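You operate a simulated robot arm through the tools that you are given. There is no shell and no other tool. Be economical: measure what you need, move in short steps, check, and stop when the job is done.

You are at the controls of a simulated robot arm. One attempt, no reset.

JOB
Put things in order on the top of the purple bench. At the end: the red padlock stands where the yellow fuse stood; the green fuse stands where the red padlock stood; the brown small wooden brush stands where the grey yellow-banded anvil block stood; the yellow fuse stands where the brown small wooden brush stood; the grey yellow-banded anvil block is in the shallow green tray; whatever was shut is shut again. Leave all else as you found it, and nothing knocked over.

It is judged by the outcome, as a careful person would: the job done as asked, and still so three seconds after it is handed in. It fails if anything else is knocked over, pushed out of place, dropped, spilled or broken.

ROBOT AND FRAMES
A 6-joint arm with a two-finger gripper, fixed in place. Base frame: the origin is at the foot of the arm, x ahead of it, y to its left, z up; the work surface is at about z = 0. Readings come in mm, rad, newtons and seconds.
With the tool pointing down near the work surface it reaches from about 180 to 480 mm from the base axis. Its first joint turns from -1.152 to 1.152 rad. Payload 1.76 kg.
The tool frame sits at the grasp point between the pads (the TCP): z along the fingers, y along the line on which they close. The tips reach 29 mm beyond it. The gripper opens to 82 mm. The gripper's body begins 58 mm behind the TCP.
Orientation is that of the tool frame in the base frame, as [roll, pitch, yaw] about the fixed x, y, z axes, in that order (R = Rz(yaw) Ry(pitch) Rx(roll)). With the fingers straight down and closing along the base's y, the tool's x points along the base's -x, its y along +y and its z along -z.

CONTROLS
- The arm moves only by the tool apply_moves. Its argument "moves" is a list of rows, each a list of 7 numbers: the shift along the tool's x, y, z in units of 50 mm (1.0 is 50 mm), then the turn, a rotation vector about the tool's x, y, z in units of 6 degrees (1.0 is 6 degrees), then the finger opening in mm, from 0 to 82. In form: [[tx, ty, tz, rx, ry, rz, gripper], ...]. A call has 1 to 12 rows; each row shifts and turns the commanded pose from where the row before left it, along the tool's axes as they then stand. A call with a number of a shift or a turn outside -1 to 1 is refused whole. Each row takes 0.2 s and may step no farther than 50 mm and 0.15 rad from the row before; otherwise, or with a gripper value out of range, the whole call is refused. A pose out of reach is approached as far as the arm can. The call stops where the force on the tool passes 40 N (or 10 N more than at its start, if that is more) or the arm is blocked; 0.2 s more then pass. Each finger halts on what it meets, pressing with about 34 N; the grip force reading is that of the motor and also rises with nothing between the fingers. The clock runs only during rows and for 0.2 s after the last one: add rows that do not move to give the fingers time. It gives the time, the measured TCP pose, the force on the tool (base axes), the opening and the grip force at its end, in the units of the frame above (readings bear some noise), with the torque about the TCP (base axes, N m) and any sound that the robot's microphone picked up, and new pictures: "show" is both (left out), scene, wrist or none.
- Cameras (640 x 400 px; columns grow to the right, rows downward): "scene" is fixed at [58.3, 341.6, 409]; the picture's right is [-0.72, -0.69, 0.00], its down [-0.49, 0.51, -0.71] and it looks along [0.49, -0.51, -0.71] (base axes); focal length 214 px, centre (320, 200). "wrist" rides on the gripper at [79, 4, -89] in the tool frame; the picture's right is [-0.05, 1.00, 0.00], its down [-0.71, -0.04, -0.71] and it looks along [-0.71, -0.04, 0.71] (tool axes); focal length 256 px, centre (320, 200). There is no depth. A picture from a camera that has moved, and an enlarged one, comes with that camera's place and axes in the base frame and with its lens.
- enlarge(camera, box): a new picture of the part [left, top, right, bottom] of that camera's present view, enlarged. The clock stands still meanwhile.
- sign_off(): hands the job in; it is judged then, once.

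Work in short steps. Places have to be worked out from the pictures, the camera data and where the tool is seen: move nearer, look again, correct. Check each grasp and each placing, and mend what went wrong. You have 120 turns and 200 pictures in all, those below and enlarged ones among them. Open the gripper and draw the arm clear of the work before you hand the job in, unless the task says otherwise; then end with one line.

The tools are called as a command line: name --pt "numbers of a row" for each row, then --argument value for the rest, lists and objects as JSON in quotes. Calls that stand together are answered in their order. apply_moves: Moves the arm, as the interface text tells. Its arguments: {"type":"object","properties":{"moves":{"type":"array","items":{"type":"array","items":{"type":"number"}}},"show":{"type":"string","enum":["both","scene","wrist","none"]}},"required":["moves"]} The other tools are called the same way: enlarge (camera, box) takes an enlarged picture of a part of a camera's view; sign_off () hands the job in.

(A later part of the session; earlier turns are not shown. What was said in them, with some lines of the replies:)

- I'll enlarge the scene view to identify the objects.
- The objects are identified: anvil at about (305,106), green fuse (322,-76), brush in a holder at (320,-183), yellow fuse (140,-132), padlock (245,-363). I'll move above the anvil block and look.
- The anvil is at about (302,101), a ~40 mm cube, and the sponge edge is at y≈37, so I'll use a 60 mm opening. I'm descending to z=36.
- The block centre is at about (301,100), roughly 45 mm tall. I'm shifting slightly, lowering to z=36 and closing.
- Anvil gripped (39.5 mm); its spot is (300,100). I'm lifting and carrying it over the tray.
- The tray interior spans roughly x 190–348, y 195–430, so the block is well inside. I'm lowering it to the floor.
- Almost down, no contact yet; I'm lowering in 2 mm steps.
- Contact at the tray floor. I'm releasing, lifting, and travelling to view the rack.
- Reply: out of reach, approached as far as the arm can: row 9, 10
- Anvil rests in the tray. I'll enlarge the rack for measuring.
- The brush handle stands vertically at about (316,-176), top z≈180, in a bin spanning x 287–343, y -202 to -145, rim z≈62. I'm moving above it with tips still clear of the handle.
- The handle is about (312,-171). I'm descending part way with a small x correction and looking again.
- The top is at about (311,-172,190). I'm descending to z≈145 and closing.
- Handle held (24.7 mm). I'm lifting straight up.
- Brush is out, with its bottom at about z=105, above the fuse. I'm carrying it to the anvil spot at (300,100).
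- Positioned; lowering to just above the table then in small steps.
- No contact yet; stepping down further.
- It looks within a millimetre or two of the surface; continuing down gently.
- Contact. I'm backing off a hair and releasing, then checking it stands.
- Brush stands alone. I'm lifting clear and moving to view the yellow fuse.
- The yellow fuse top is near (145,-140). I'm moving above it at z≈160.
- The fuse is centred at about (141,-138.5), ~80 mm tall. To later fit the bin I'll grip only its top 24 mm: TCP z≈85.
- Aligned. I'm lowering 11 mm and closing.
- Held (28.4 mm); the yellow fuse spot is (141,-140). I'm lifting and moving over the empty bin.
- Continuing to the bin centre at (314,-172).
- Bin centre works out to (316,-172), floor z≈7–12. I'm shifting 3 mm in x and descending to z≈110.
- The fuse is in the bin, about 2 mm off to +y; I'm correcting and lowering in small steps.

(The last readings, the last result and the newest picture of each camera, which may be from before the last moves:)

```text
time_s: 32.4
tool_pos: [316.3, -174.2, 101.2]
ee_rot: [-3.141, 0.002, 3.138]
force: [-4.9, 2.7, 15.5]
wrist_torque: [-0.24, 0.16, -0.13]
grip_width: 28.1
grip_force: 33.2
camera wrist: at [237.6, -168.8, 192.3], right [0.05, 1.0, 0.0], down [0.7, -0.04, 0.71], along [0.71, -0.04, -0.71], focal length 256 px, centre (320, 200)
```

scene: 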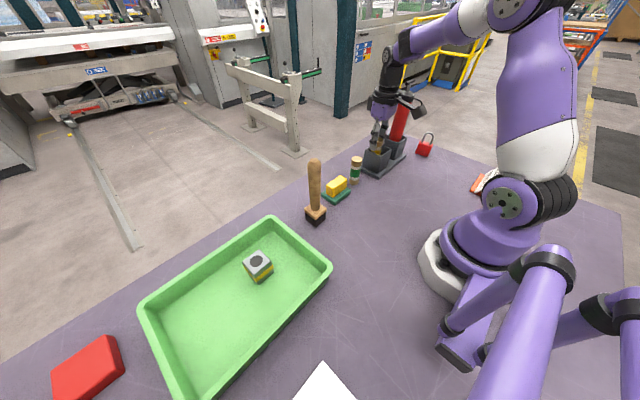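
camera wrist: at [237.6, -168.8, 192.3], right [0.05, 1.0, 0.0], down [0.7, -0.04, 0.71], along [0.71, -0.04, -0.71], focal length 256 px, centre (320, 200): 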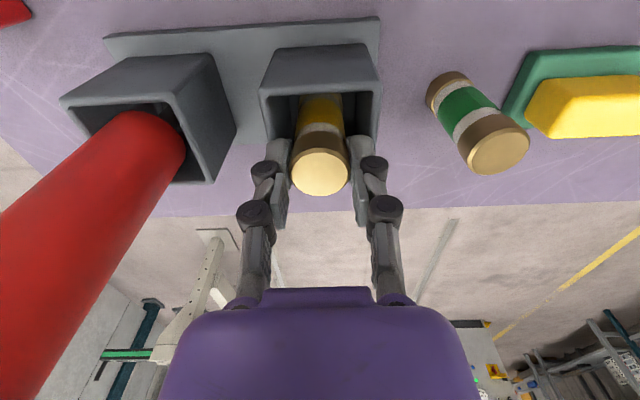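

Contact at z≈101, consistent with a bin floor ~16 mm high (same as the brush offset). The tips are above the rim; releasing.

apply_moves --pt "0 0 -0.02 0 0 0 30" --pt "0 0 0 0 0 0 40" --pt "0 0 0 0 0 0 55" --pt "0 0 0 0 0 0 55" --pt "0 0 -0.5 0 0 0 55" --pt "0 0 -0.8 0 0 0 55" --pt "0 0 -0.8 0 0 0 55" --pt "0 0 0 0 0 0 55"

enlarge --camera "wrist" --box '[200, 0, 440, 200]'

```text
time_s: 34.2
tool_pos: [315.2, -176.7, 204.9]
ee_rot: [-3.14, 0.002, 3.141]
force: [0.3, 0.3, 0.7]
wrist_torque: [-0.02, 0.04, 0.02]
grip_width: 55.1
grip_force: 0.1
camera wrist: at [236.7, -172.2, 295.4], right [0.05, 1.0, 0.0], down [0.7, -0.04, 0.71], along [0.71, -0.04, -0.71], focal length 256 px, centre (320, 200)
```

scene: 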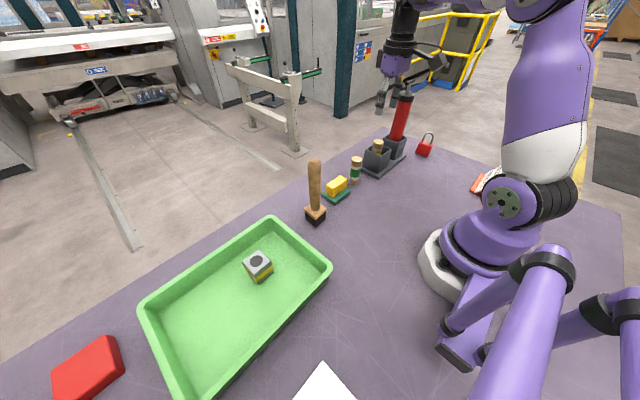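
wrist: 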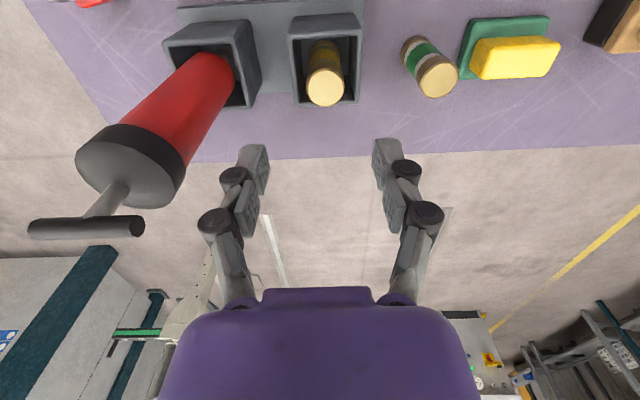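

```text
2.00 times, centred on (320, 100) of wrist
camera zoom: at [236.7, -172.2, 295.4], right [0.05, 1.0, 0.0], down [0.7, -0.04, 0.71], along [0.71, -0.04, -0.71], focal length 512 px, centre (320, 400)
```

zoom: 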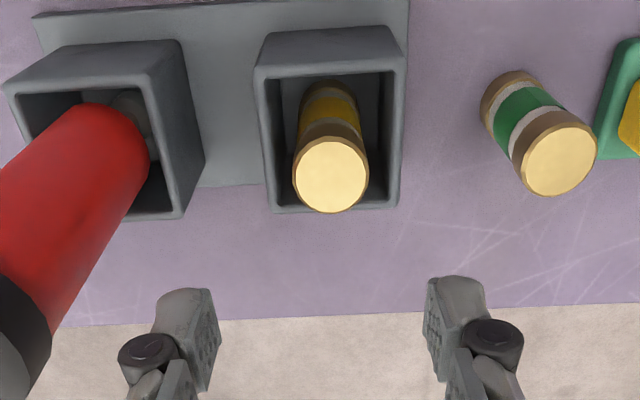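

The yellow fuse stands centred in the bin. I'll retreat in -x then move toward the padlock, away from the gun.

apply_moves --pt "0.95 0 -0.1 0 0 0 55" --pt "0.95 0 -0.1 0 0 0 55" --pt "0.1 -0.9 0 0 0 0 55" --pt "0 -0.9 0 0 0 0 55" --pt "0 -0.9 0 0 0 0 55" --pt "0 0 0 0 0 0 55"

```text
time_s: 35.6
tool_pos: [214.9, -314.5, 217.9]
ee_rot: [-3.14, 0.003, 3.141]
force: [-0.5, -0.4, -0.7]
wrist_torque: [0.03, 0.01, 0.03]
grip_width: 55.2
grip_force: 0.1
camera wrist: at [136.4, -309.2, 307.9], right [0.05, 1.0, 0.0], down [0.7, -0.04, 0.71], along [0.71, -0.04, -0.71], focal length 256 px, centre (320, 200)
```

scene: 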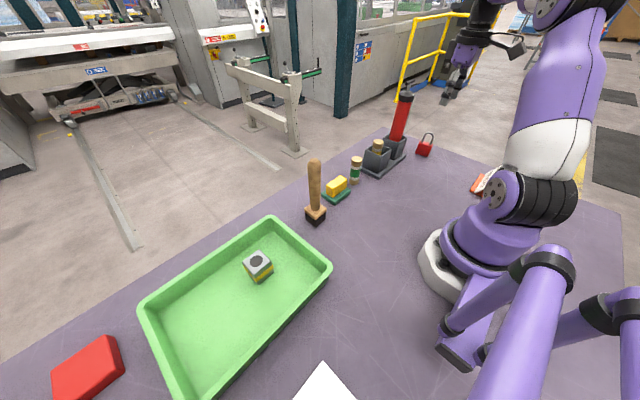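
wrist: 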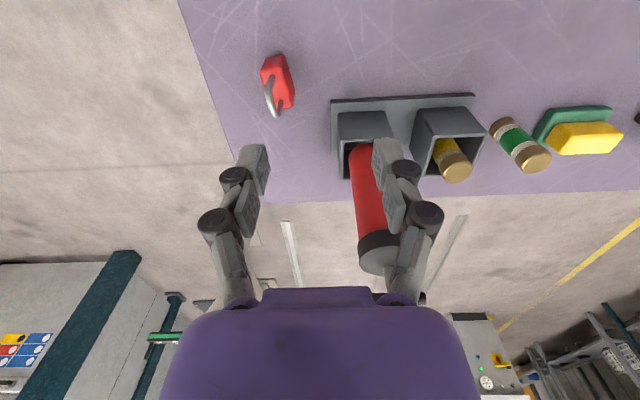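

I'll enlarge the padlock for pose.

enlarge --camera "wrist" --box '[220, 30, 340, 130]'

enlarge --camera "scene" --box '[400, 120, 450, 170]'

```text
4.00 times, centred on (280, 80) of wrist
camera zoom: at [136.4, -309.2, 307.9], right [0.05, 1.0, 0.0], down [0.7, -0.04, 0.71], along [0.71, -0.04, -0.71], focal length 1024 px, centre (480, 680)
```

zoom: 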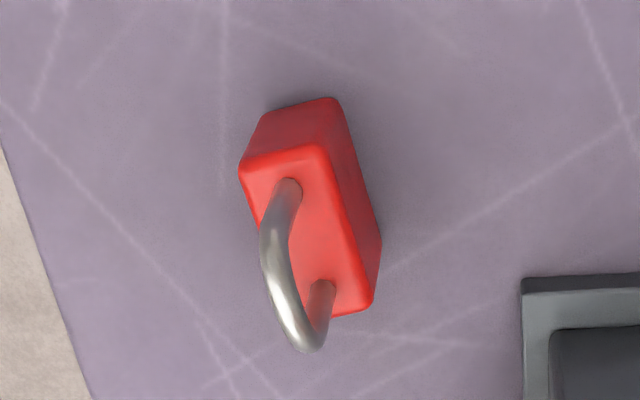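

```text
8.00 times, centred on (425, 145) of scene
camera zoom: at [58.3, 341.5, 409.0], right [-0.72, -0.69, 0.0], down [-0.49, 0.51, -0.71], along [0.49, -0.51, -0.71], focal length 1716 px, centre (-520, 640)
```

zoom: 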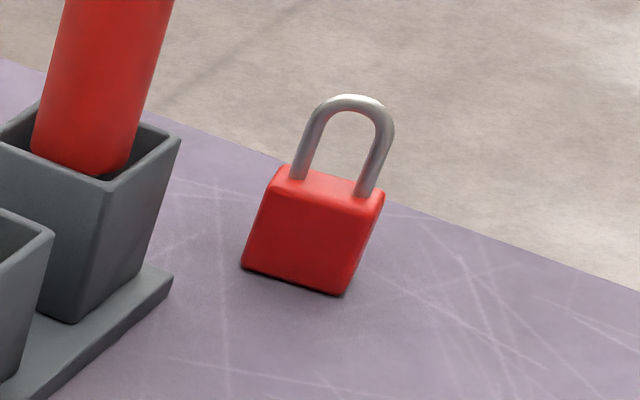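

The padlock body is ~40 × 22 mm, top z≈37, centred at about (242.5,-359.5), yawed ~7°. I'm moving above it and rotating to match.

apply_moves --pt "-0.184 -0.3 0.7 0 0 0 55" --pt "-0.184 -0.3 0.7 0 0 0 55" --pt "-0.184 -0.3 0.7 0 0 0 55" --pt "0 0 0 0 0 -0.6 55" --pt "0 0 0 0 0 -0.57 55" --pt "0 0 0 0 0 0 55"

enlarge --camera "wrist" --box '[200, 40, 440, 240]'

```text
time_s: 37.0
tool_pos: [243.9, -355.6, 112.6]
ee_rot: [-3.139, 0.001, -3.02]
force: [-0.4, 0.3, -0.1]
wrist_torque: [0.02, 0.03, -0.01]
grip_width: 55.1
grip_force: 0.2
camera wrist: at [165.5, -359.9, 203.1], right [-0.07, 1.0, 0.0], down [0.7, 0.05, 0.71], along [0.71, 0.05, -0.71], focal length 256 px, centre (320, 200)
```

scene: 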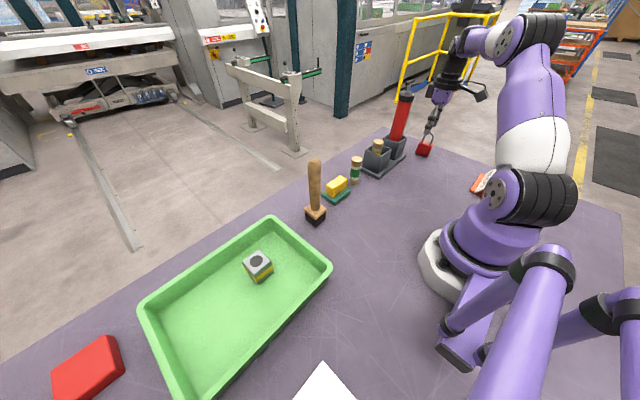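
wrist: 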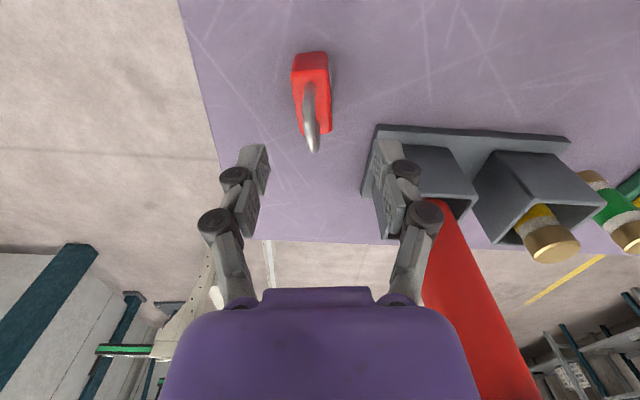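

```text
2.00 times, centred on (320, 140) of wrist
camera zoom: at [165.5, -359.9, 203.1], right [-0.07, 1.0, 0.0], down [0.7, 0.05, 0.71], along [0.71, 0.05, -0.71], focal length 512 px, centre (320, 320)
```

zoom: 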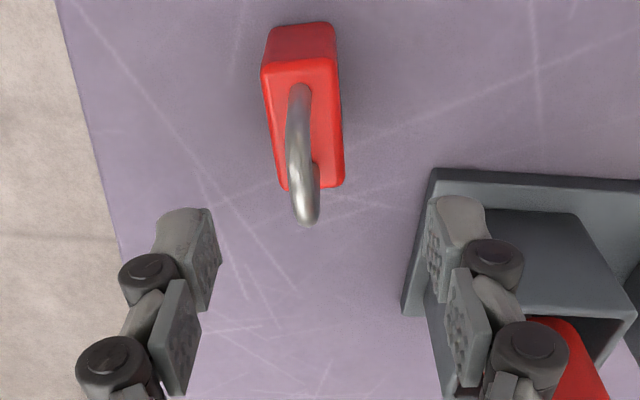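

The padlock is yawed ~11°, centre (243,-359). I'm adding 4°, shifting ~3.5 mm in -y and descending to z≈37.

apply_moves --pt "0 0 0 0 0 -0.65 55" --pt "0.033 -0.065 0.5 0 0 0 55" --pt "0 0 0.5 0 0 0 55" --pt "0 0 0.5 0 0 0 55" --pt "0 0 0 0 0 0 55"

```text
time_s: 38.2
tool_pos: [240.7, -359.7, 37.7]
ee_rot: [-3.139, 0.002, -2.95]
force: [-0.1, 0.5, -0.6]
wrist_torque: [0.02, -0.03, -0.04]
grip_width: 54.9
grip_force: 0.2
camera wrist: at [162.7, -370.1, 127.4], right [-0.14, 0.99, 0.0], down [0.7, 0.1, 0.71], along [0.7, 0.1, -0.71], focal length 256 px, centre (320, 200)
```

scene: 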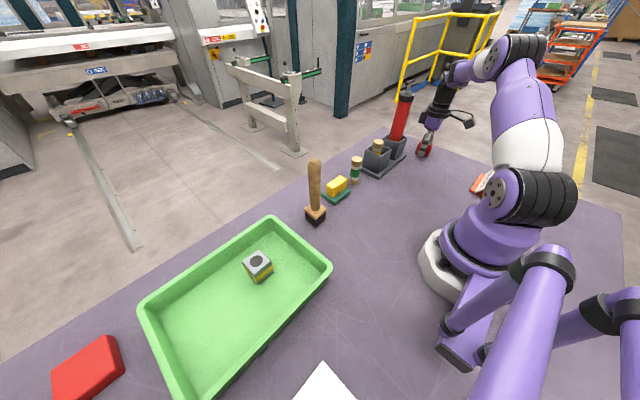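
wrist: 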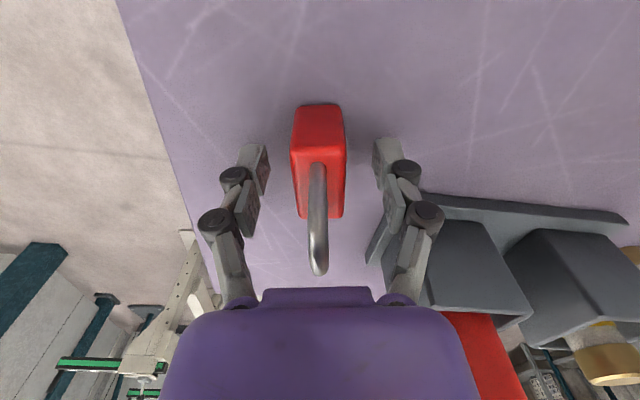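

Well centred; closing.

apply_moves --pt "0 0 0 0 0 0 40" --pt "0 0 0 0 0 0 12" --pt "0 0 0 0 0 0 12" --pt "0 0 0 0 0 0 12" --show "wrist"

```text
time_s: 39.2
tool_pos: [239.3, -358.1, 37.4]
ee_rot: [-3.14, 0.002, -2.951]
force: [0.5, -0.2, 3.6]
wrist_torque: [0.04, -0.04, -0.03]
grip_width: 23.1
grip_force: 34.3
camera wrist: at [162.9, -370.1, 127.9], right [-0.14, 0.99, 0.0], down [0.7, 0.1, 0.71], along [0.7, 0.09, -0.71], focal length 256 px, centre (320, 200)
```

wrist: 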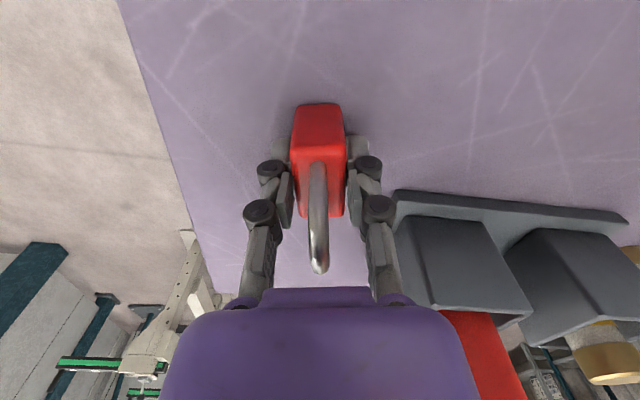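

Padlock held (23 mm), spot (241,-359). I'm lifting and carrying it to the yellow fuse spot at (141.5,-140.5).

apply_moves --pt "0 0 -0.5 0 0 0 12" --pt "0 0 -0.9 0 0 0 12" --pt "0 0 -0.5 0 0 0 12" --pt "0.188 0.778 0 0 0 0 12" --pt "0.188 0.778 0 0 0 0 12" --pt "0.188 0.778 0 0 0 0 12" --pt "0.188 0.778 0 0 0 0 12" --pt "0.188 0.778 0 0 0 0 12" --pt "0.188 0.778 0 0 0 0 12" --pt "0 0 0 0 0 0 12"

```text
time_s: 41.4
tool_pos: [144.7, -139.0, 130.7]
ee_rot: [-3.141, 0.001, -2.952]
force: [-0.6, -0.5, -1.0]
wrist_torque: [0.06, 0.03, 0.0]
grip_width: 23.2
grip_force: 33.9
camera wrist: at [66.4, -149.4, 221.6], right [-0.14, 0.99, 0.0], down [0.7, 0.1, 0.71], along [0.7, 0.1, -0.71], focal length 256 px, centre (320, 200)
```

scene: 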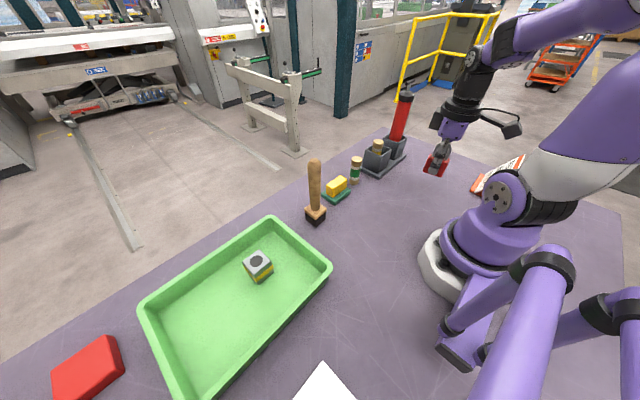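
wrist: 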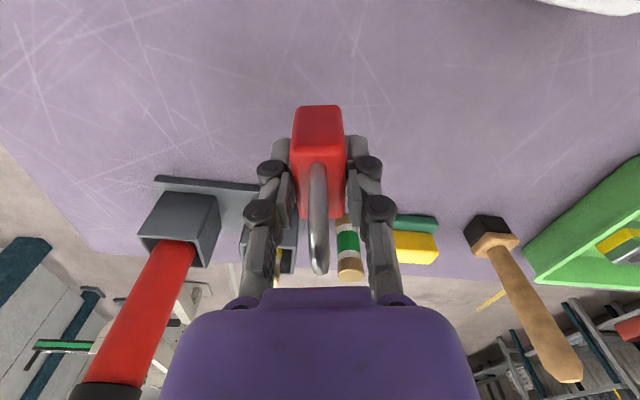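

3 mm off; correcting and lowering to z≈42.

apply_moves --pt "0.07 -0.027 0.6 0 0 0 12" --pt "0 0 0.6 0 0 0 12" --pt "0 0 0.55 0 0 0 12" --pt "0 0 0 0 0 0 12"

```text
time_s: 42.4
tool_pos: [140.3, -140.2, 44.8]
ee_rot: [-3.139, 0.002, -2.951]
force: [1.1, 0.3, 0.0]
wrist_torque: [0.03, 0.02, -0.02]
grip_width: 23.1
grip_force: 34.3
camera wrist: at [62.6, -150.5, 135.5], right [-0.14, 0.99, 0.0], down [0.7, 0.1, 0.71], along [0.7, 0.1, -0.71], focal length 256 px, centre (320, 200)
```

scene: 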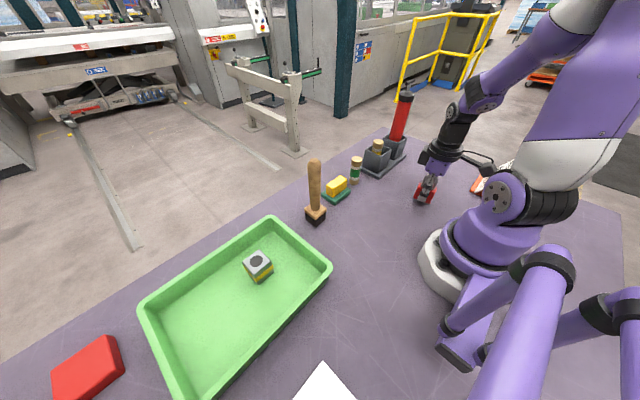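
wrist: 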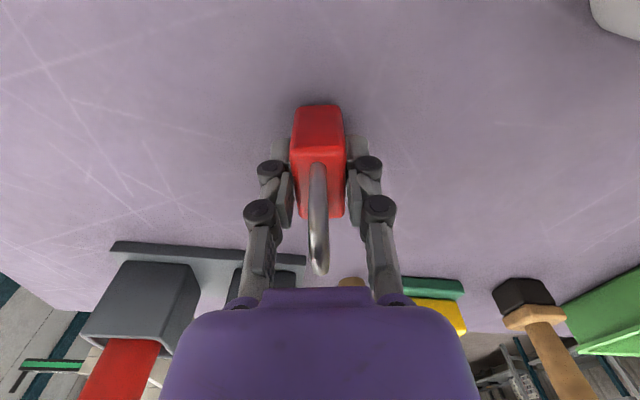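

Lowering in 2 mm steps to contact.

apply_moves --pt "0 0 0.05 0 0 0 12" --pt "0 0 0.04 0 0 0 12" --pt "0 0 0.04 0 0 0 12" --pt "0 0 0 0 0 0 12" --show "none"

```text
time_s: 43.4
tool_pos: [139.5, -142.3, 38.8]
ee_rot: [-3.14, 0.002, -2.95]
force: [0.4, 0.4, -1.1]
wrist_torque: [0.01, 0.01, 0.02]
grip_width: 23.2
grip_force: 34.0
```

apply_moves --pt "0 0 0.03 0 0 0 12" --pt "0 0 0.02 0 0 0 12" --pt "0 0 0 0 0 0 12" --show "none"

```text
time_s: 44.2
tool_pos: [140.0, -142.9, 35.5]
ee_rot: [-3.138, 0.002, -2.954]
force: [-7.8, -3.8, 27.2]
wrist_torque: [-0.1, 0.23, 0.0]
grip_width: 22.8
grip_force: 34.3
```

Contact; backing off 1 mm, releasing and rising.

apply_moves --pt "0 0 -0.03 0 0 0 24" --pt "0 0 0 0 0 0 35" --pt "0 0 0 0 0 0 50" --pt "0 0 -0.4 0 0 0 55" --pt "0 0 -0.9 0 0 0 55" --pt "0 0 -0.9 0 0 0 55" --pt "0 0 0 0 0 0 55"

enlarge --camera "wrist" --box '[200, 0, 440, 200]'

enlarge --camera "scene" --box '[340, 120, 460, 220]'

```text
time_s: 45.8
tool_pos: [140.7, -142.3, 144.4]
ee_rot: [-3.139, 0.003, -2.952]
force: [-0.9, -0.7, -0.1]
wrist_torque: [0.02, -0.02, -0.02]
grip_width: 55.1
grip_force: 0.1
camera wrist: at [62.8, -151.9, 235.5], right [-0.14, 0.99, 0.0], down [0.7, 0.1, 0.71], along [0.7, 0.1, -0.71], focal length 256 px, centre (320, 200)
```

scene: 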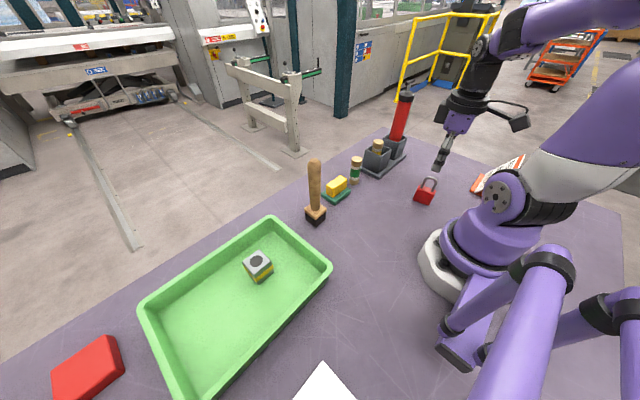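
wrist: 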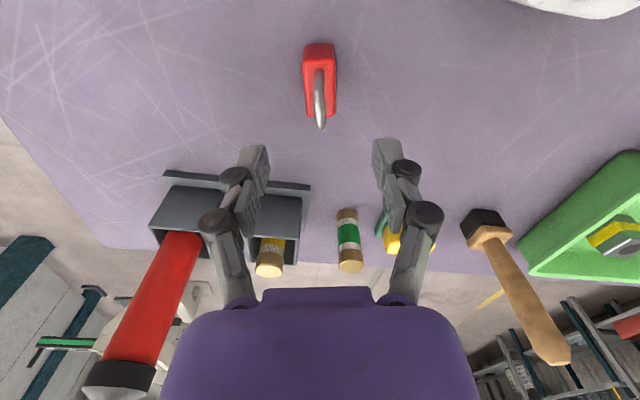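

```text
2.00 times, centred on (320, 100) of wrist
camera zoom: at [62.8, -151.9, 235.5], right [-0.14, 0.99, 0.0], down [0.7, 0.1, 0.71], along [0.7, 0.1, -0.71], focal length 512 px, centre (320, 400)
```

zoom: 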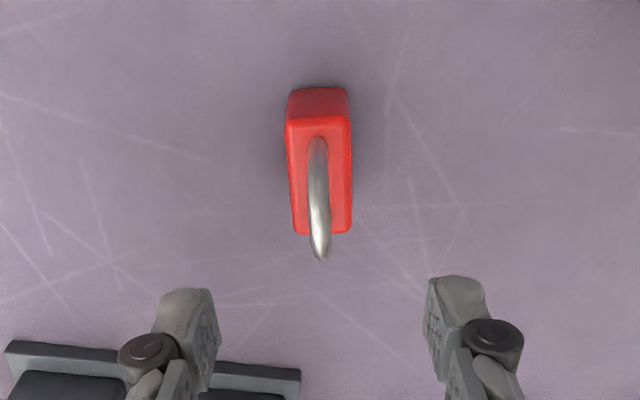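

```text
4.00 times, centred on (400, 170) of scene
camera zoom: at [58.3, 341.6, 409.0], right [-0.72, -0.69, 0.0], down [-0.49, 0.51, -0.71], along [0.49, -0.51, -0.71], focal length 858 px, centre (0, 320)
```

zoom: 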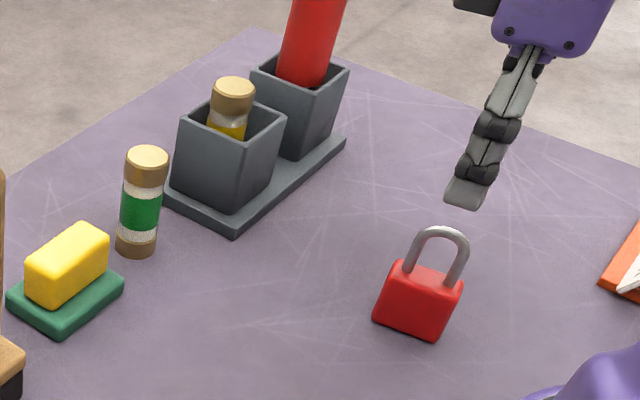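

Padlock stands upright at the yellow fuse's spot. I'm rotating back and moving above the green fuse.

apply_moves --pt "0 0 -0.2 0 0 0.95 55" --pt "0 0 0 0 0 0.87 55" --pt "-0.7 0.264 0 0 0 0 50" --pt "-0.7 0.264 0 0 0 0 50" --pt "-0.7 0.264 0 0 0 0 46" --pt "-0.7 0.264 0 0 0 0 46" --pt "-0.7 0.264 0 0 0 0 46" --pt "0 0 0 0 0 0 46"

enlarge --camera "wrist" --box '[200, 0, 440, 200]'

```text
time_s: 47.6
tool_pos: [315.4, -76.9, 154.6]
ee_rot: [-3.14, 0.001, 3.141]
force: [-1.0, 0.2, 0.4]
wrist_torque: [-0.02, 0.0, 0.03]
grip_width: 46.1
grip_force: 0.0
camera wrist: at [237.1, -71.3, 245.2], right [0.05, 1.0, 0.0], down [0.7, -0.04, 0.71], along [0.71, -0.04, -0.71], focal length 256 px, centre (320, 200)
```

scene: 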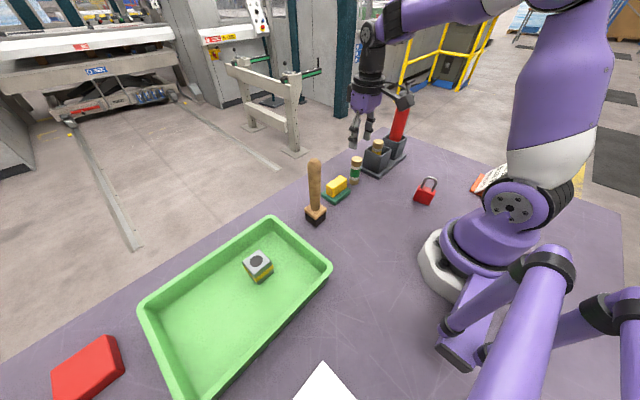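
wrist: 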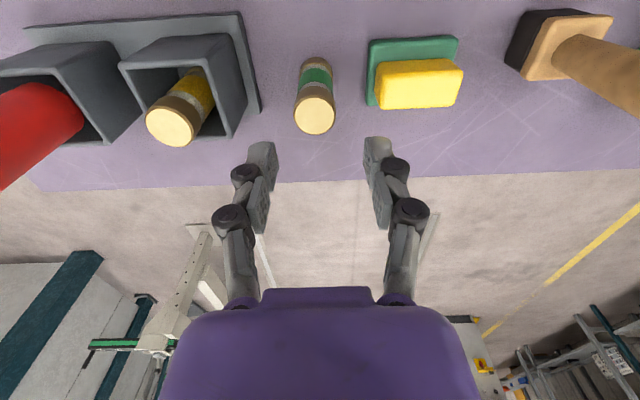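

```text
2.00 times, centred on (320, 100) of wrist
camera zoom: at [237.1, -71.3, 245.2], right [0.05, 1.0, 0.0], down [0.7, -0.04, 0.71], along [0.71, -0.04, -0.71], focal length 512 px, centre (320, 400)
```

zoom: 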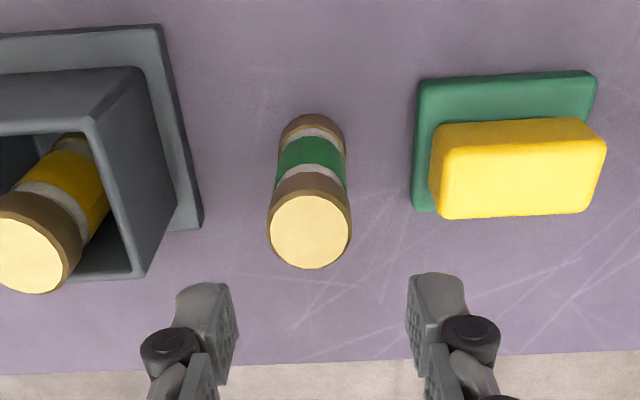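

The green fuse is centred at about (321,-79.5). I'm aligning and descending to z≈70.

apply_moves --pt "-0.1 -0.065 0.4 0 0 0 46" --pt "0 0 0.5 0 0 0 46" --pt "0 0 0.3 0 0 0 46" --pt "0 0 0 0 0 0 46" --show "wrist"

```text
time_s: 48.6
tool_pos: [321.3, -78.8, 95.3]
ee_rot: [-3.141, 0.0, -3.141]
force: [0.0, -0.1, 0.2]
wrist_torque: [-0.01, 0.01, -0.01]
grip_width: 45.9
grip_force: 0.0
camera wrist: at [242.1, -73.4, 186.7], right [0.05, 1.0, 0.0], down [0.7, -0.04, 0.71], along [0.71, -0.04, -0.71], focal length 256 px, centre (320, 200)
```

wrist: 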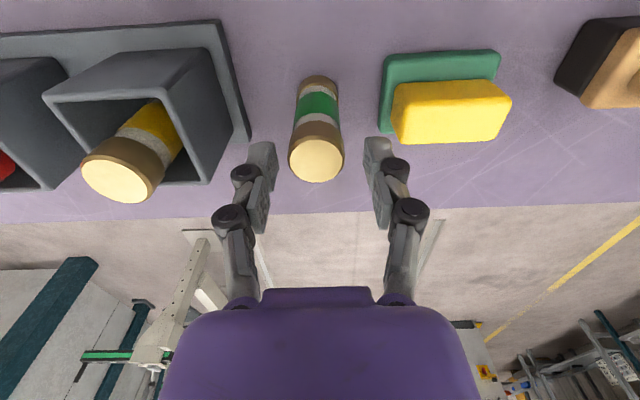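

Aligned; lowering 25 mm and closing.

apply_moves --pt "0 -0.025 0.5 0 0 0 46" --pt "0 0 0 0 0 0 46" --pt "0 0 0 0 0 0 32" --pt "0 0 0 0 0 0 15" --pt "0 0 0 0 0 0 15" --show "wrist"

```text
time_s: 49.8
tool_pos: [319.2, -78.5, 71.8]
ee_rot: [-3.14, 0.0, 3.141]
force: [0.0, -1.0, 0.0]
wrist_torque: [-0.04, -0.01, 0.0]
grip_width: 28.3
grip_force: 34.0
camera wrist: at [240.3, -74.2, 161.5], right [0.05, 1.0, 0.0], down [0.7, -0.04, 0.71], along [0.71, -0.04, -0.71], focal length 256 px, centre (320, 200)
```

wrist: 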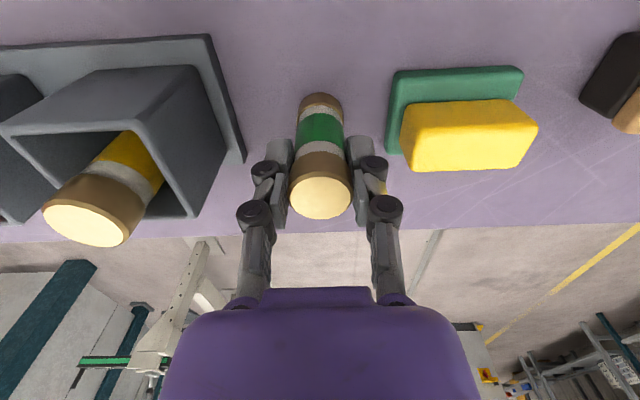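

Held (28.3 mm). I'm lifting, retreating in x to clear the rack, then travelling to the padlock spot.

apply_moves --pt "0 0 -0.5 0 0 0 15" --pt "0 0 -0.9 0 0 0 15" --pt "0 0 -0.6 0 0 0 15" --pt "0.9 0 0 0 0 0 15" --pt "0.9 0 0 0 0 0 15" --pt "0 -0.9 0 0 0 0 15" --pt "0 -0.9 0 0 0 0 15" --pt "0 -0.9 0 0 0 0 15" --pt "0 -0.9 0 0 0 0 15" --pt "0 -0.9 0 0 0 0 15" --pt "0 -0.9 0 0 0 0 15" --pt "0 0 0 0 0 0 15"

```text
time_s: 52.4
tool_pos: [226.8, -349.7, 170.3]
ee_rot: [3.141, 0.002, -3.141]
force: [0.5, 0.1, -0.5]
wrist_torque: [-0.02, 0.01, -0.02]
grip_width: 28.3
grip_force: 33.8
camera wrist: at [149.2, -345.2, 261.2], right [0.05, 1.0, 0.0], down [0.71, -0.04, 0.71], along [0.71, -0.04, -0.71], focal length 256 px, centre (320, 200)
```

scene: 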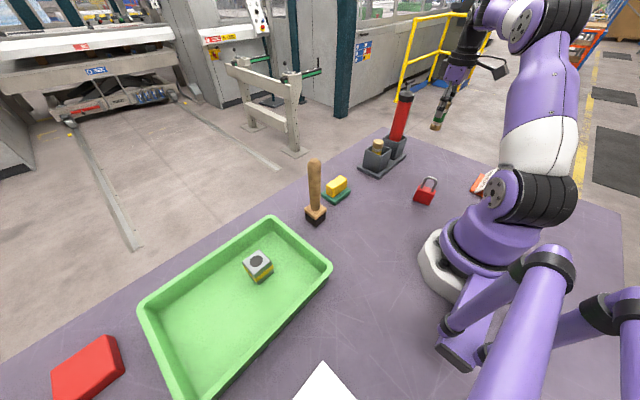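
wrist: 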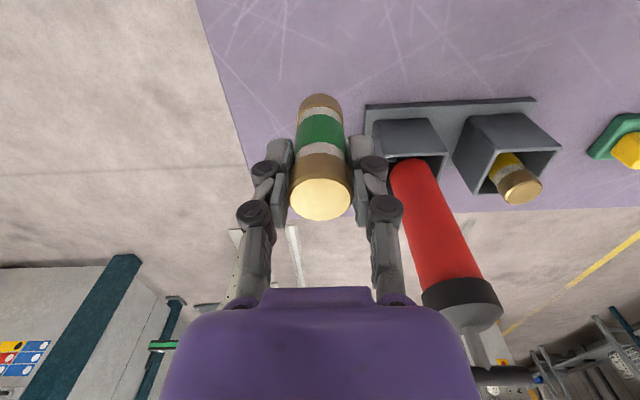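

Shifting to (241.3,-359) and lowering to z≈78.

apply_moves --pt "-0.276 -0.19 0 0 0 0 15" --pt "0 0 0.7 0 0 0 15" --pt "0 0 0.7 0 0 0 15" --pt "0 0 0.44 0 0 0 15" --pt "0 0 0 0 0 0 15"

```text
time_s: 53.6
tool_pos: [242.9, -356.8, 80.9]
ee_rot: [-3.138, 0.001, 3.141]
force: [-0.4, -0.5, -0.9]
wrist_torque: [-0.01, 0.04, 0.0]
grip_width: 27.9
grip_force: 33.9
camera wrist: at [164.5, -352.5, 170.4], right [0.05, 1.0, 0.0], down [0.7, -0.04, 0.71], along [0.71, -0.04, -0.71], focal length 256 px, centre (320, 200)
```

scene: 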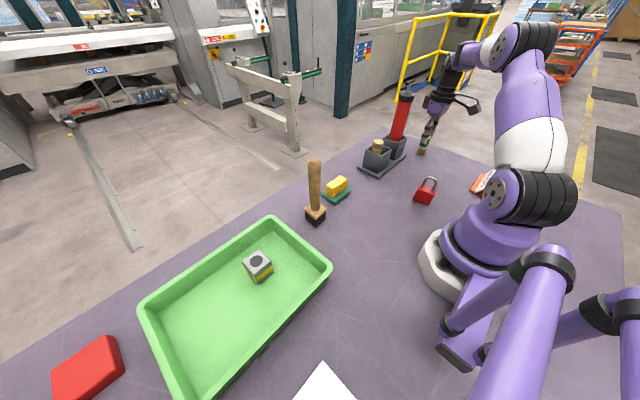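
wrist: 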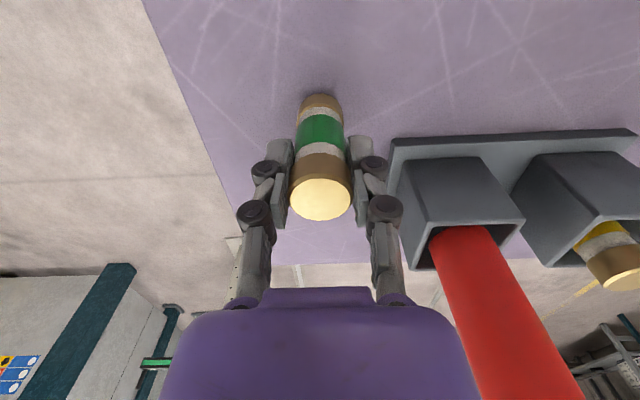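

Correcting (-2,-2.4) mm and lowering.

apply_moves --pt "0.038 -0.05 0 0 0 0 15" --pt "0 0 0.06 0 0 0 15" --pt "0 0 0.04 0 0 0 15" --pt "0 0 0 0 0 0 15" --show "none"

```text
time_s: 54.6
tool_pos: [242.2, -361.8, 76.9]
ee_rot: [-3.139, 0.002, -3.142]
force: [0.5, -0.2, -1.5]
wrist_torque: [0.01, 0.03, -0.01]
grip_width: 28.0
grip_force: 34.0
```

apply_moves --pt "0 0.02 0.04 0 0 0 15" --pt "0 0 0.03 0 0 0 15" --pt "0 0 0 0 0 0 15" --show "none"

```text
time_s: 55.4
tool_pos: [242.3, -361.6, 72.1]
ee_rot: [-3.14, 0.001, 3.141]
force: [0.1, 0.2, -1.1]
wrist_torque: [0.02, 0.01, -0.02]
grip_width: 28.0
grip_force: 34.2
```

apply_moves --pt "0 0.02 0.02 0 0 0 15" --pt "0 0 0.02 0 0 0 15" --pt "0 0 0 0 0 0 15" --show "wrist"

```text
time_s: 56.2
tool_pos: [242.3, -360.3, 70.4]
ee_rot: [-3.139, 0.004, 3.138]
force: [-4.9, 3.0, 19.5]
wrist_torque: [0.1, 0.27, -0.07]
grip_width: 28.2
grip_force: 34.1
camera wrist: at [163.5, -355.6, 160.8], right [0.05, 1.0, 0.0], down [0.7, -0.04, 0.71], along [0.71, -0.04, -0.7], focal length 256 px, centre (320, 200)
```

wrist: 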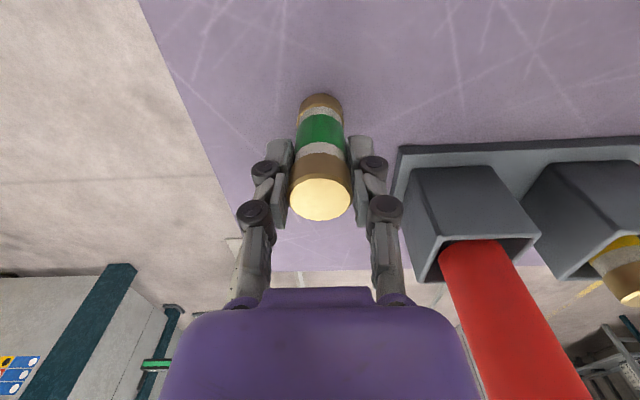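

Contact at (242,-360). I'm backing off 0.5 mm, releasing, and lifting clear.

apply_moves --pt "0 0 -0.015 0 0 0 29" --pt "0 0 0 0 0 0 38" --pt "0 0 0 0 0 0 55" --pt "0 0 0 0 0 0 55" --pt "0 0 -0.5 0 0 0 55" --pt "0 0 -0.9 0 0 0 55" --pt "0 0 -0.9 0 0 0 55" --pt "0 0 0 0 0 0 55"

enlarge --camera "scene" --box '[290, 110, 450, 230]'

```text
time_s: 58.0
tool_pos: [241.2, -361.8, 185.8]
ee_rot: [-3.139, 0.003, 3.14]
force: [0.1, 0.9, 0.5]
wrist_torque: [0.02, 0.01, -0.01]
grip_width: 55.1
grip_force: 0.1
camera wrist: at [162.6, -357.1, 277.2], right [0.05, 1.0, 0.0], down [0.71, -0.04, 0.71], along [0.71, -0.04, -0.71], focal length 256 px, centre (320, 200)
```

scene: 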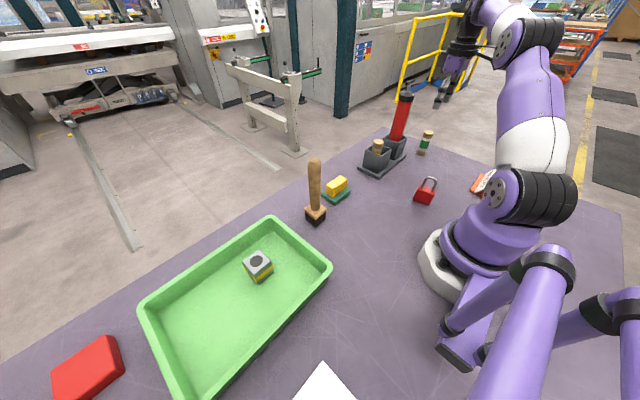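
wrist: 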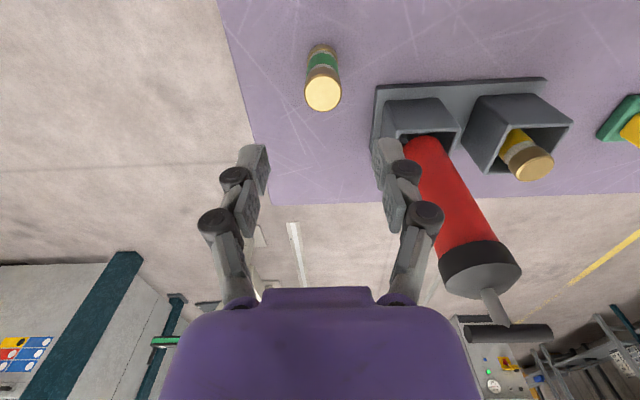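

```text
3.33 times, centred on (370, 170) of scene
camera zoom: at [58.3, 341.6, 409.0], right [-0.72, -0.69, 0.0], down [-0.49, 0.51, -0.71], along [0.49, -0.51, -0.71], focal length 715 px, centre (153, 300)
```

zoom: 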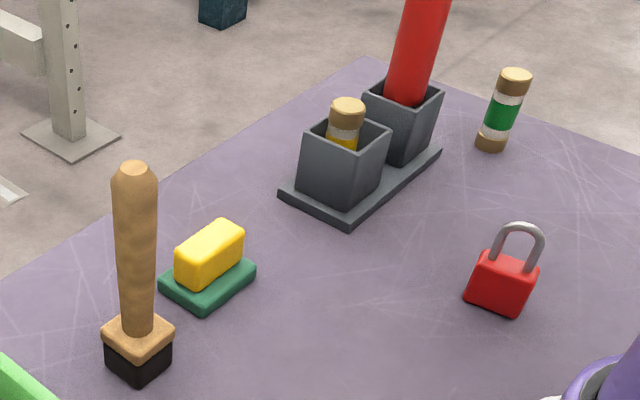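

Everything stands in place. I'll draw the arm back clear of the work.

apply_moves --pt "0.6 0.5 -0.5 0 0 0 55" --pt "0.3 0.8 -0.3 0 0 0 55" --pt "0 0.9 -0.2 0 0 0 55" --pt "0 0.9 -0.2 0 0 0 55" --pt "0 0.9 0 0 0 0 55" --pt "0 0 0 0 0 0 55"

```text
time_s: 59.4
tool_pos: [197.2, -157.8, 243.8]
ee_rot: [-3.141, 0.001, 3.14]
force: [-0.5, 0.1, 0.6]
wrist_torque: [0.02, 0.01, 0.0]
grip_width: 55.1
grip_force: 0.1
camera wrist: at [117.5, -153.8, 333.6], right [0.05, 1.0, 0.0], down [0.7, -0.04, 0.71], along [0.71, -0.04, -0.71], focal length 256 px, centre (320, 200)
```

scene: 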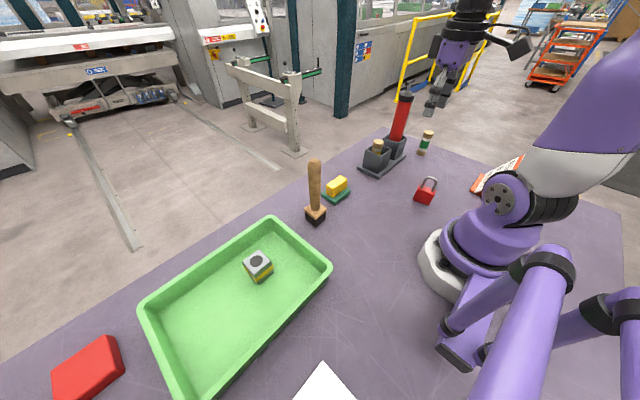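
wrist: 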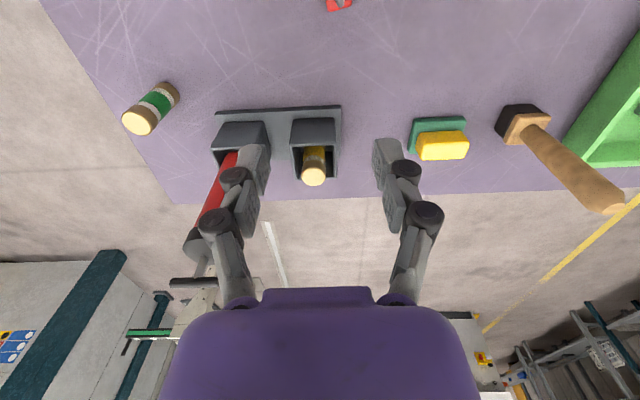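

All objects stand as required, the gripper is open and the arm is clear; I'm handing in.

sign_off

```text
The job is handed in.
```

All five objects were put where you asked, nothing was knocked over, and the job is handed in. The padlock was the only shut thing I found, and it stayed shut.
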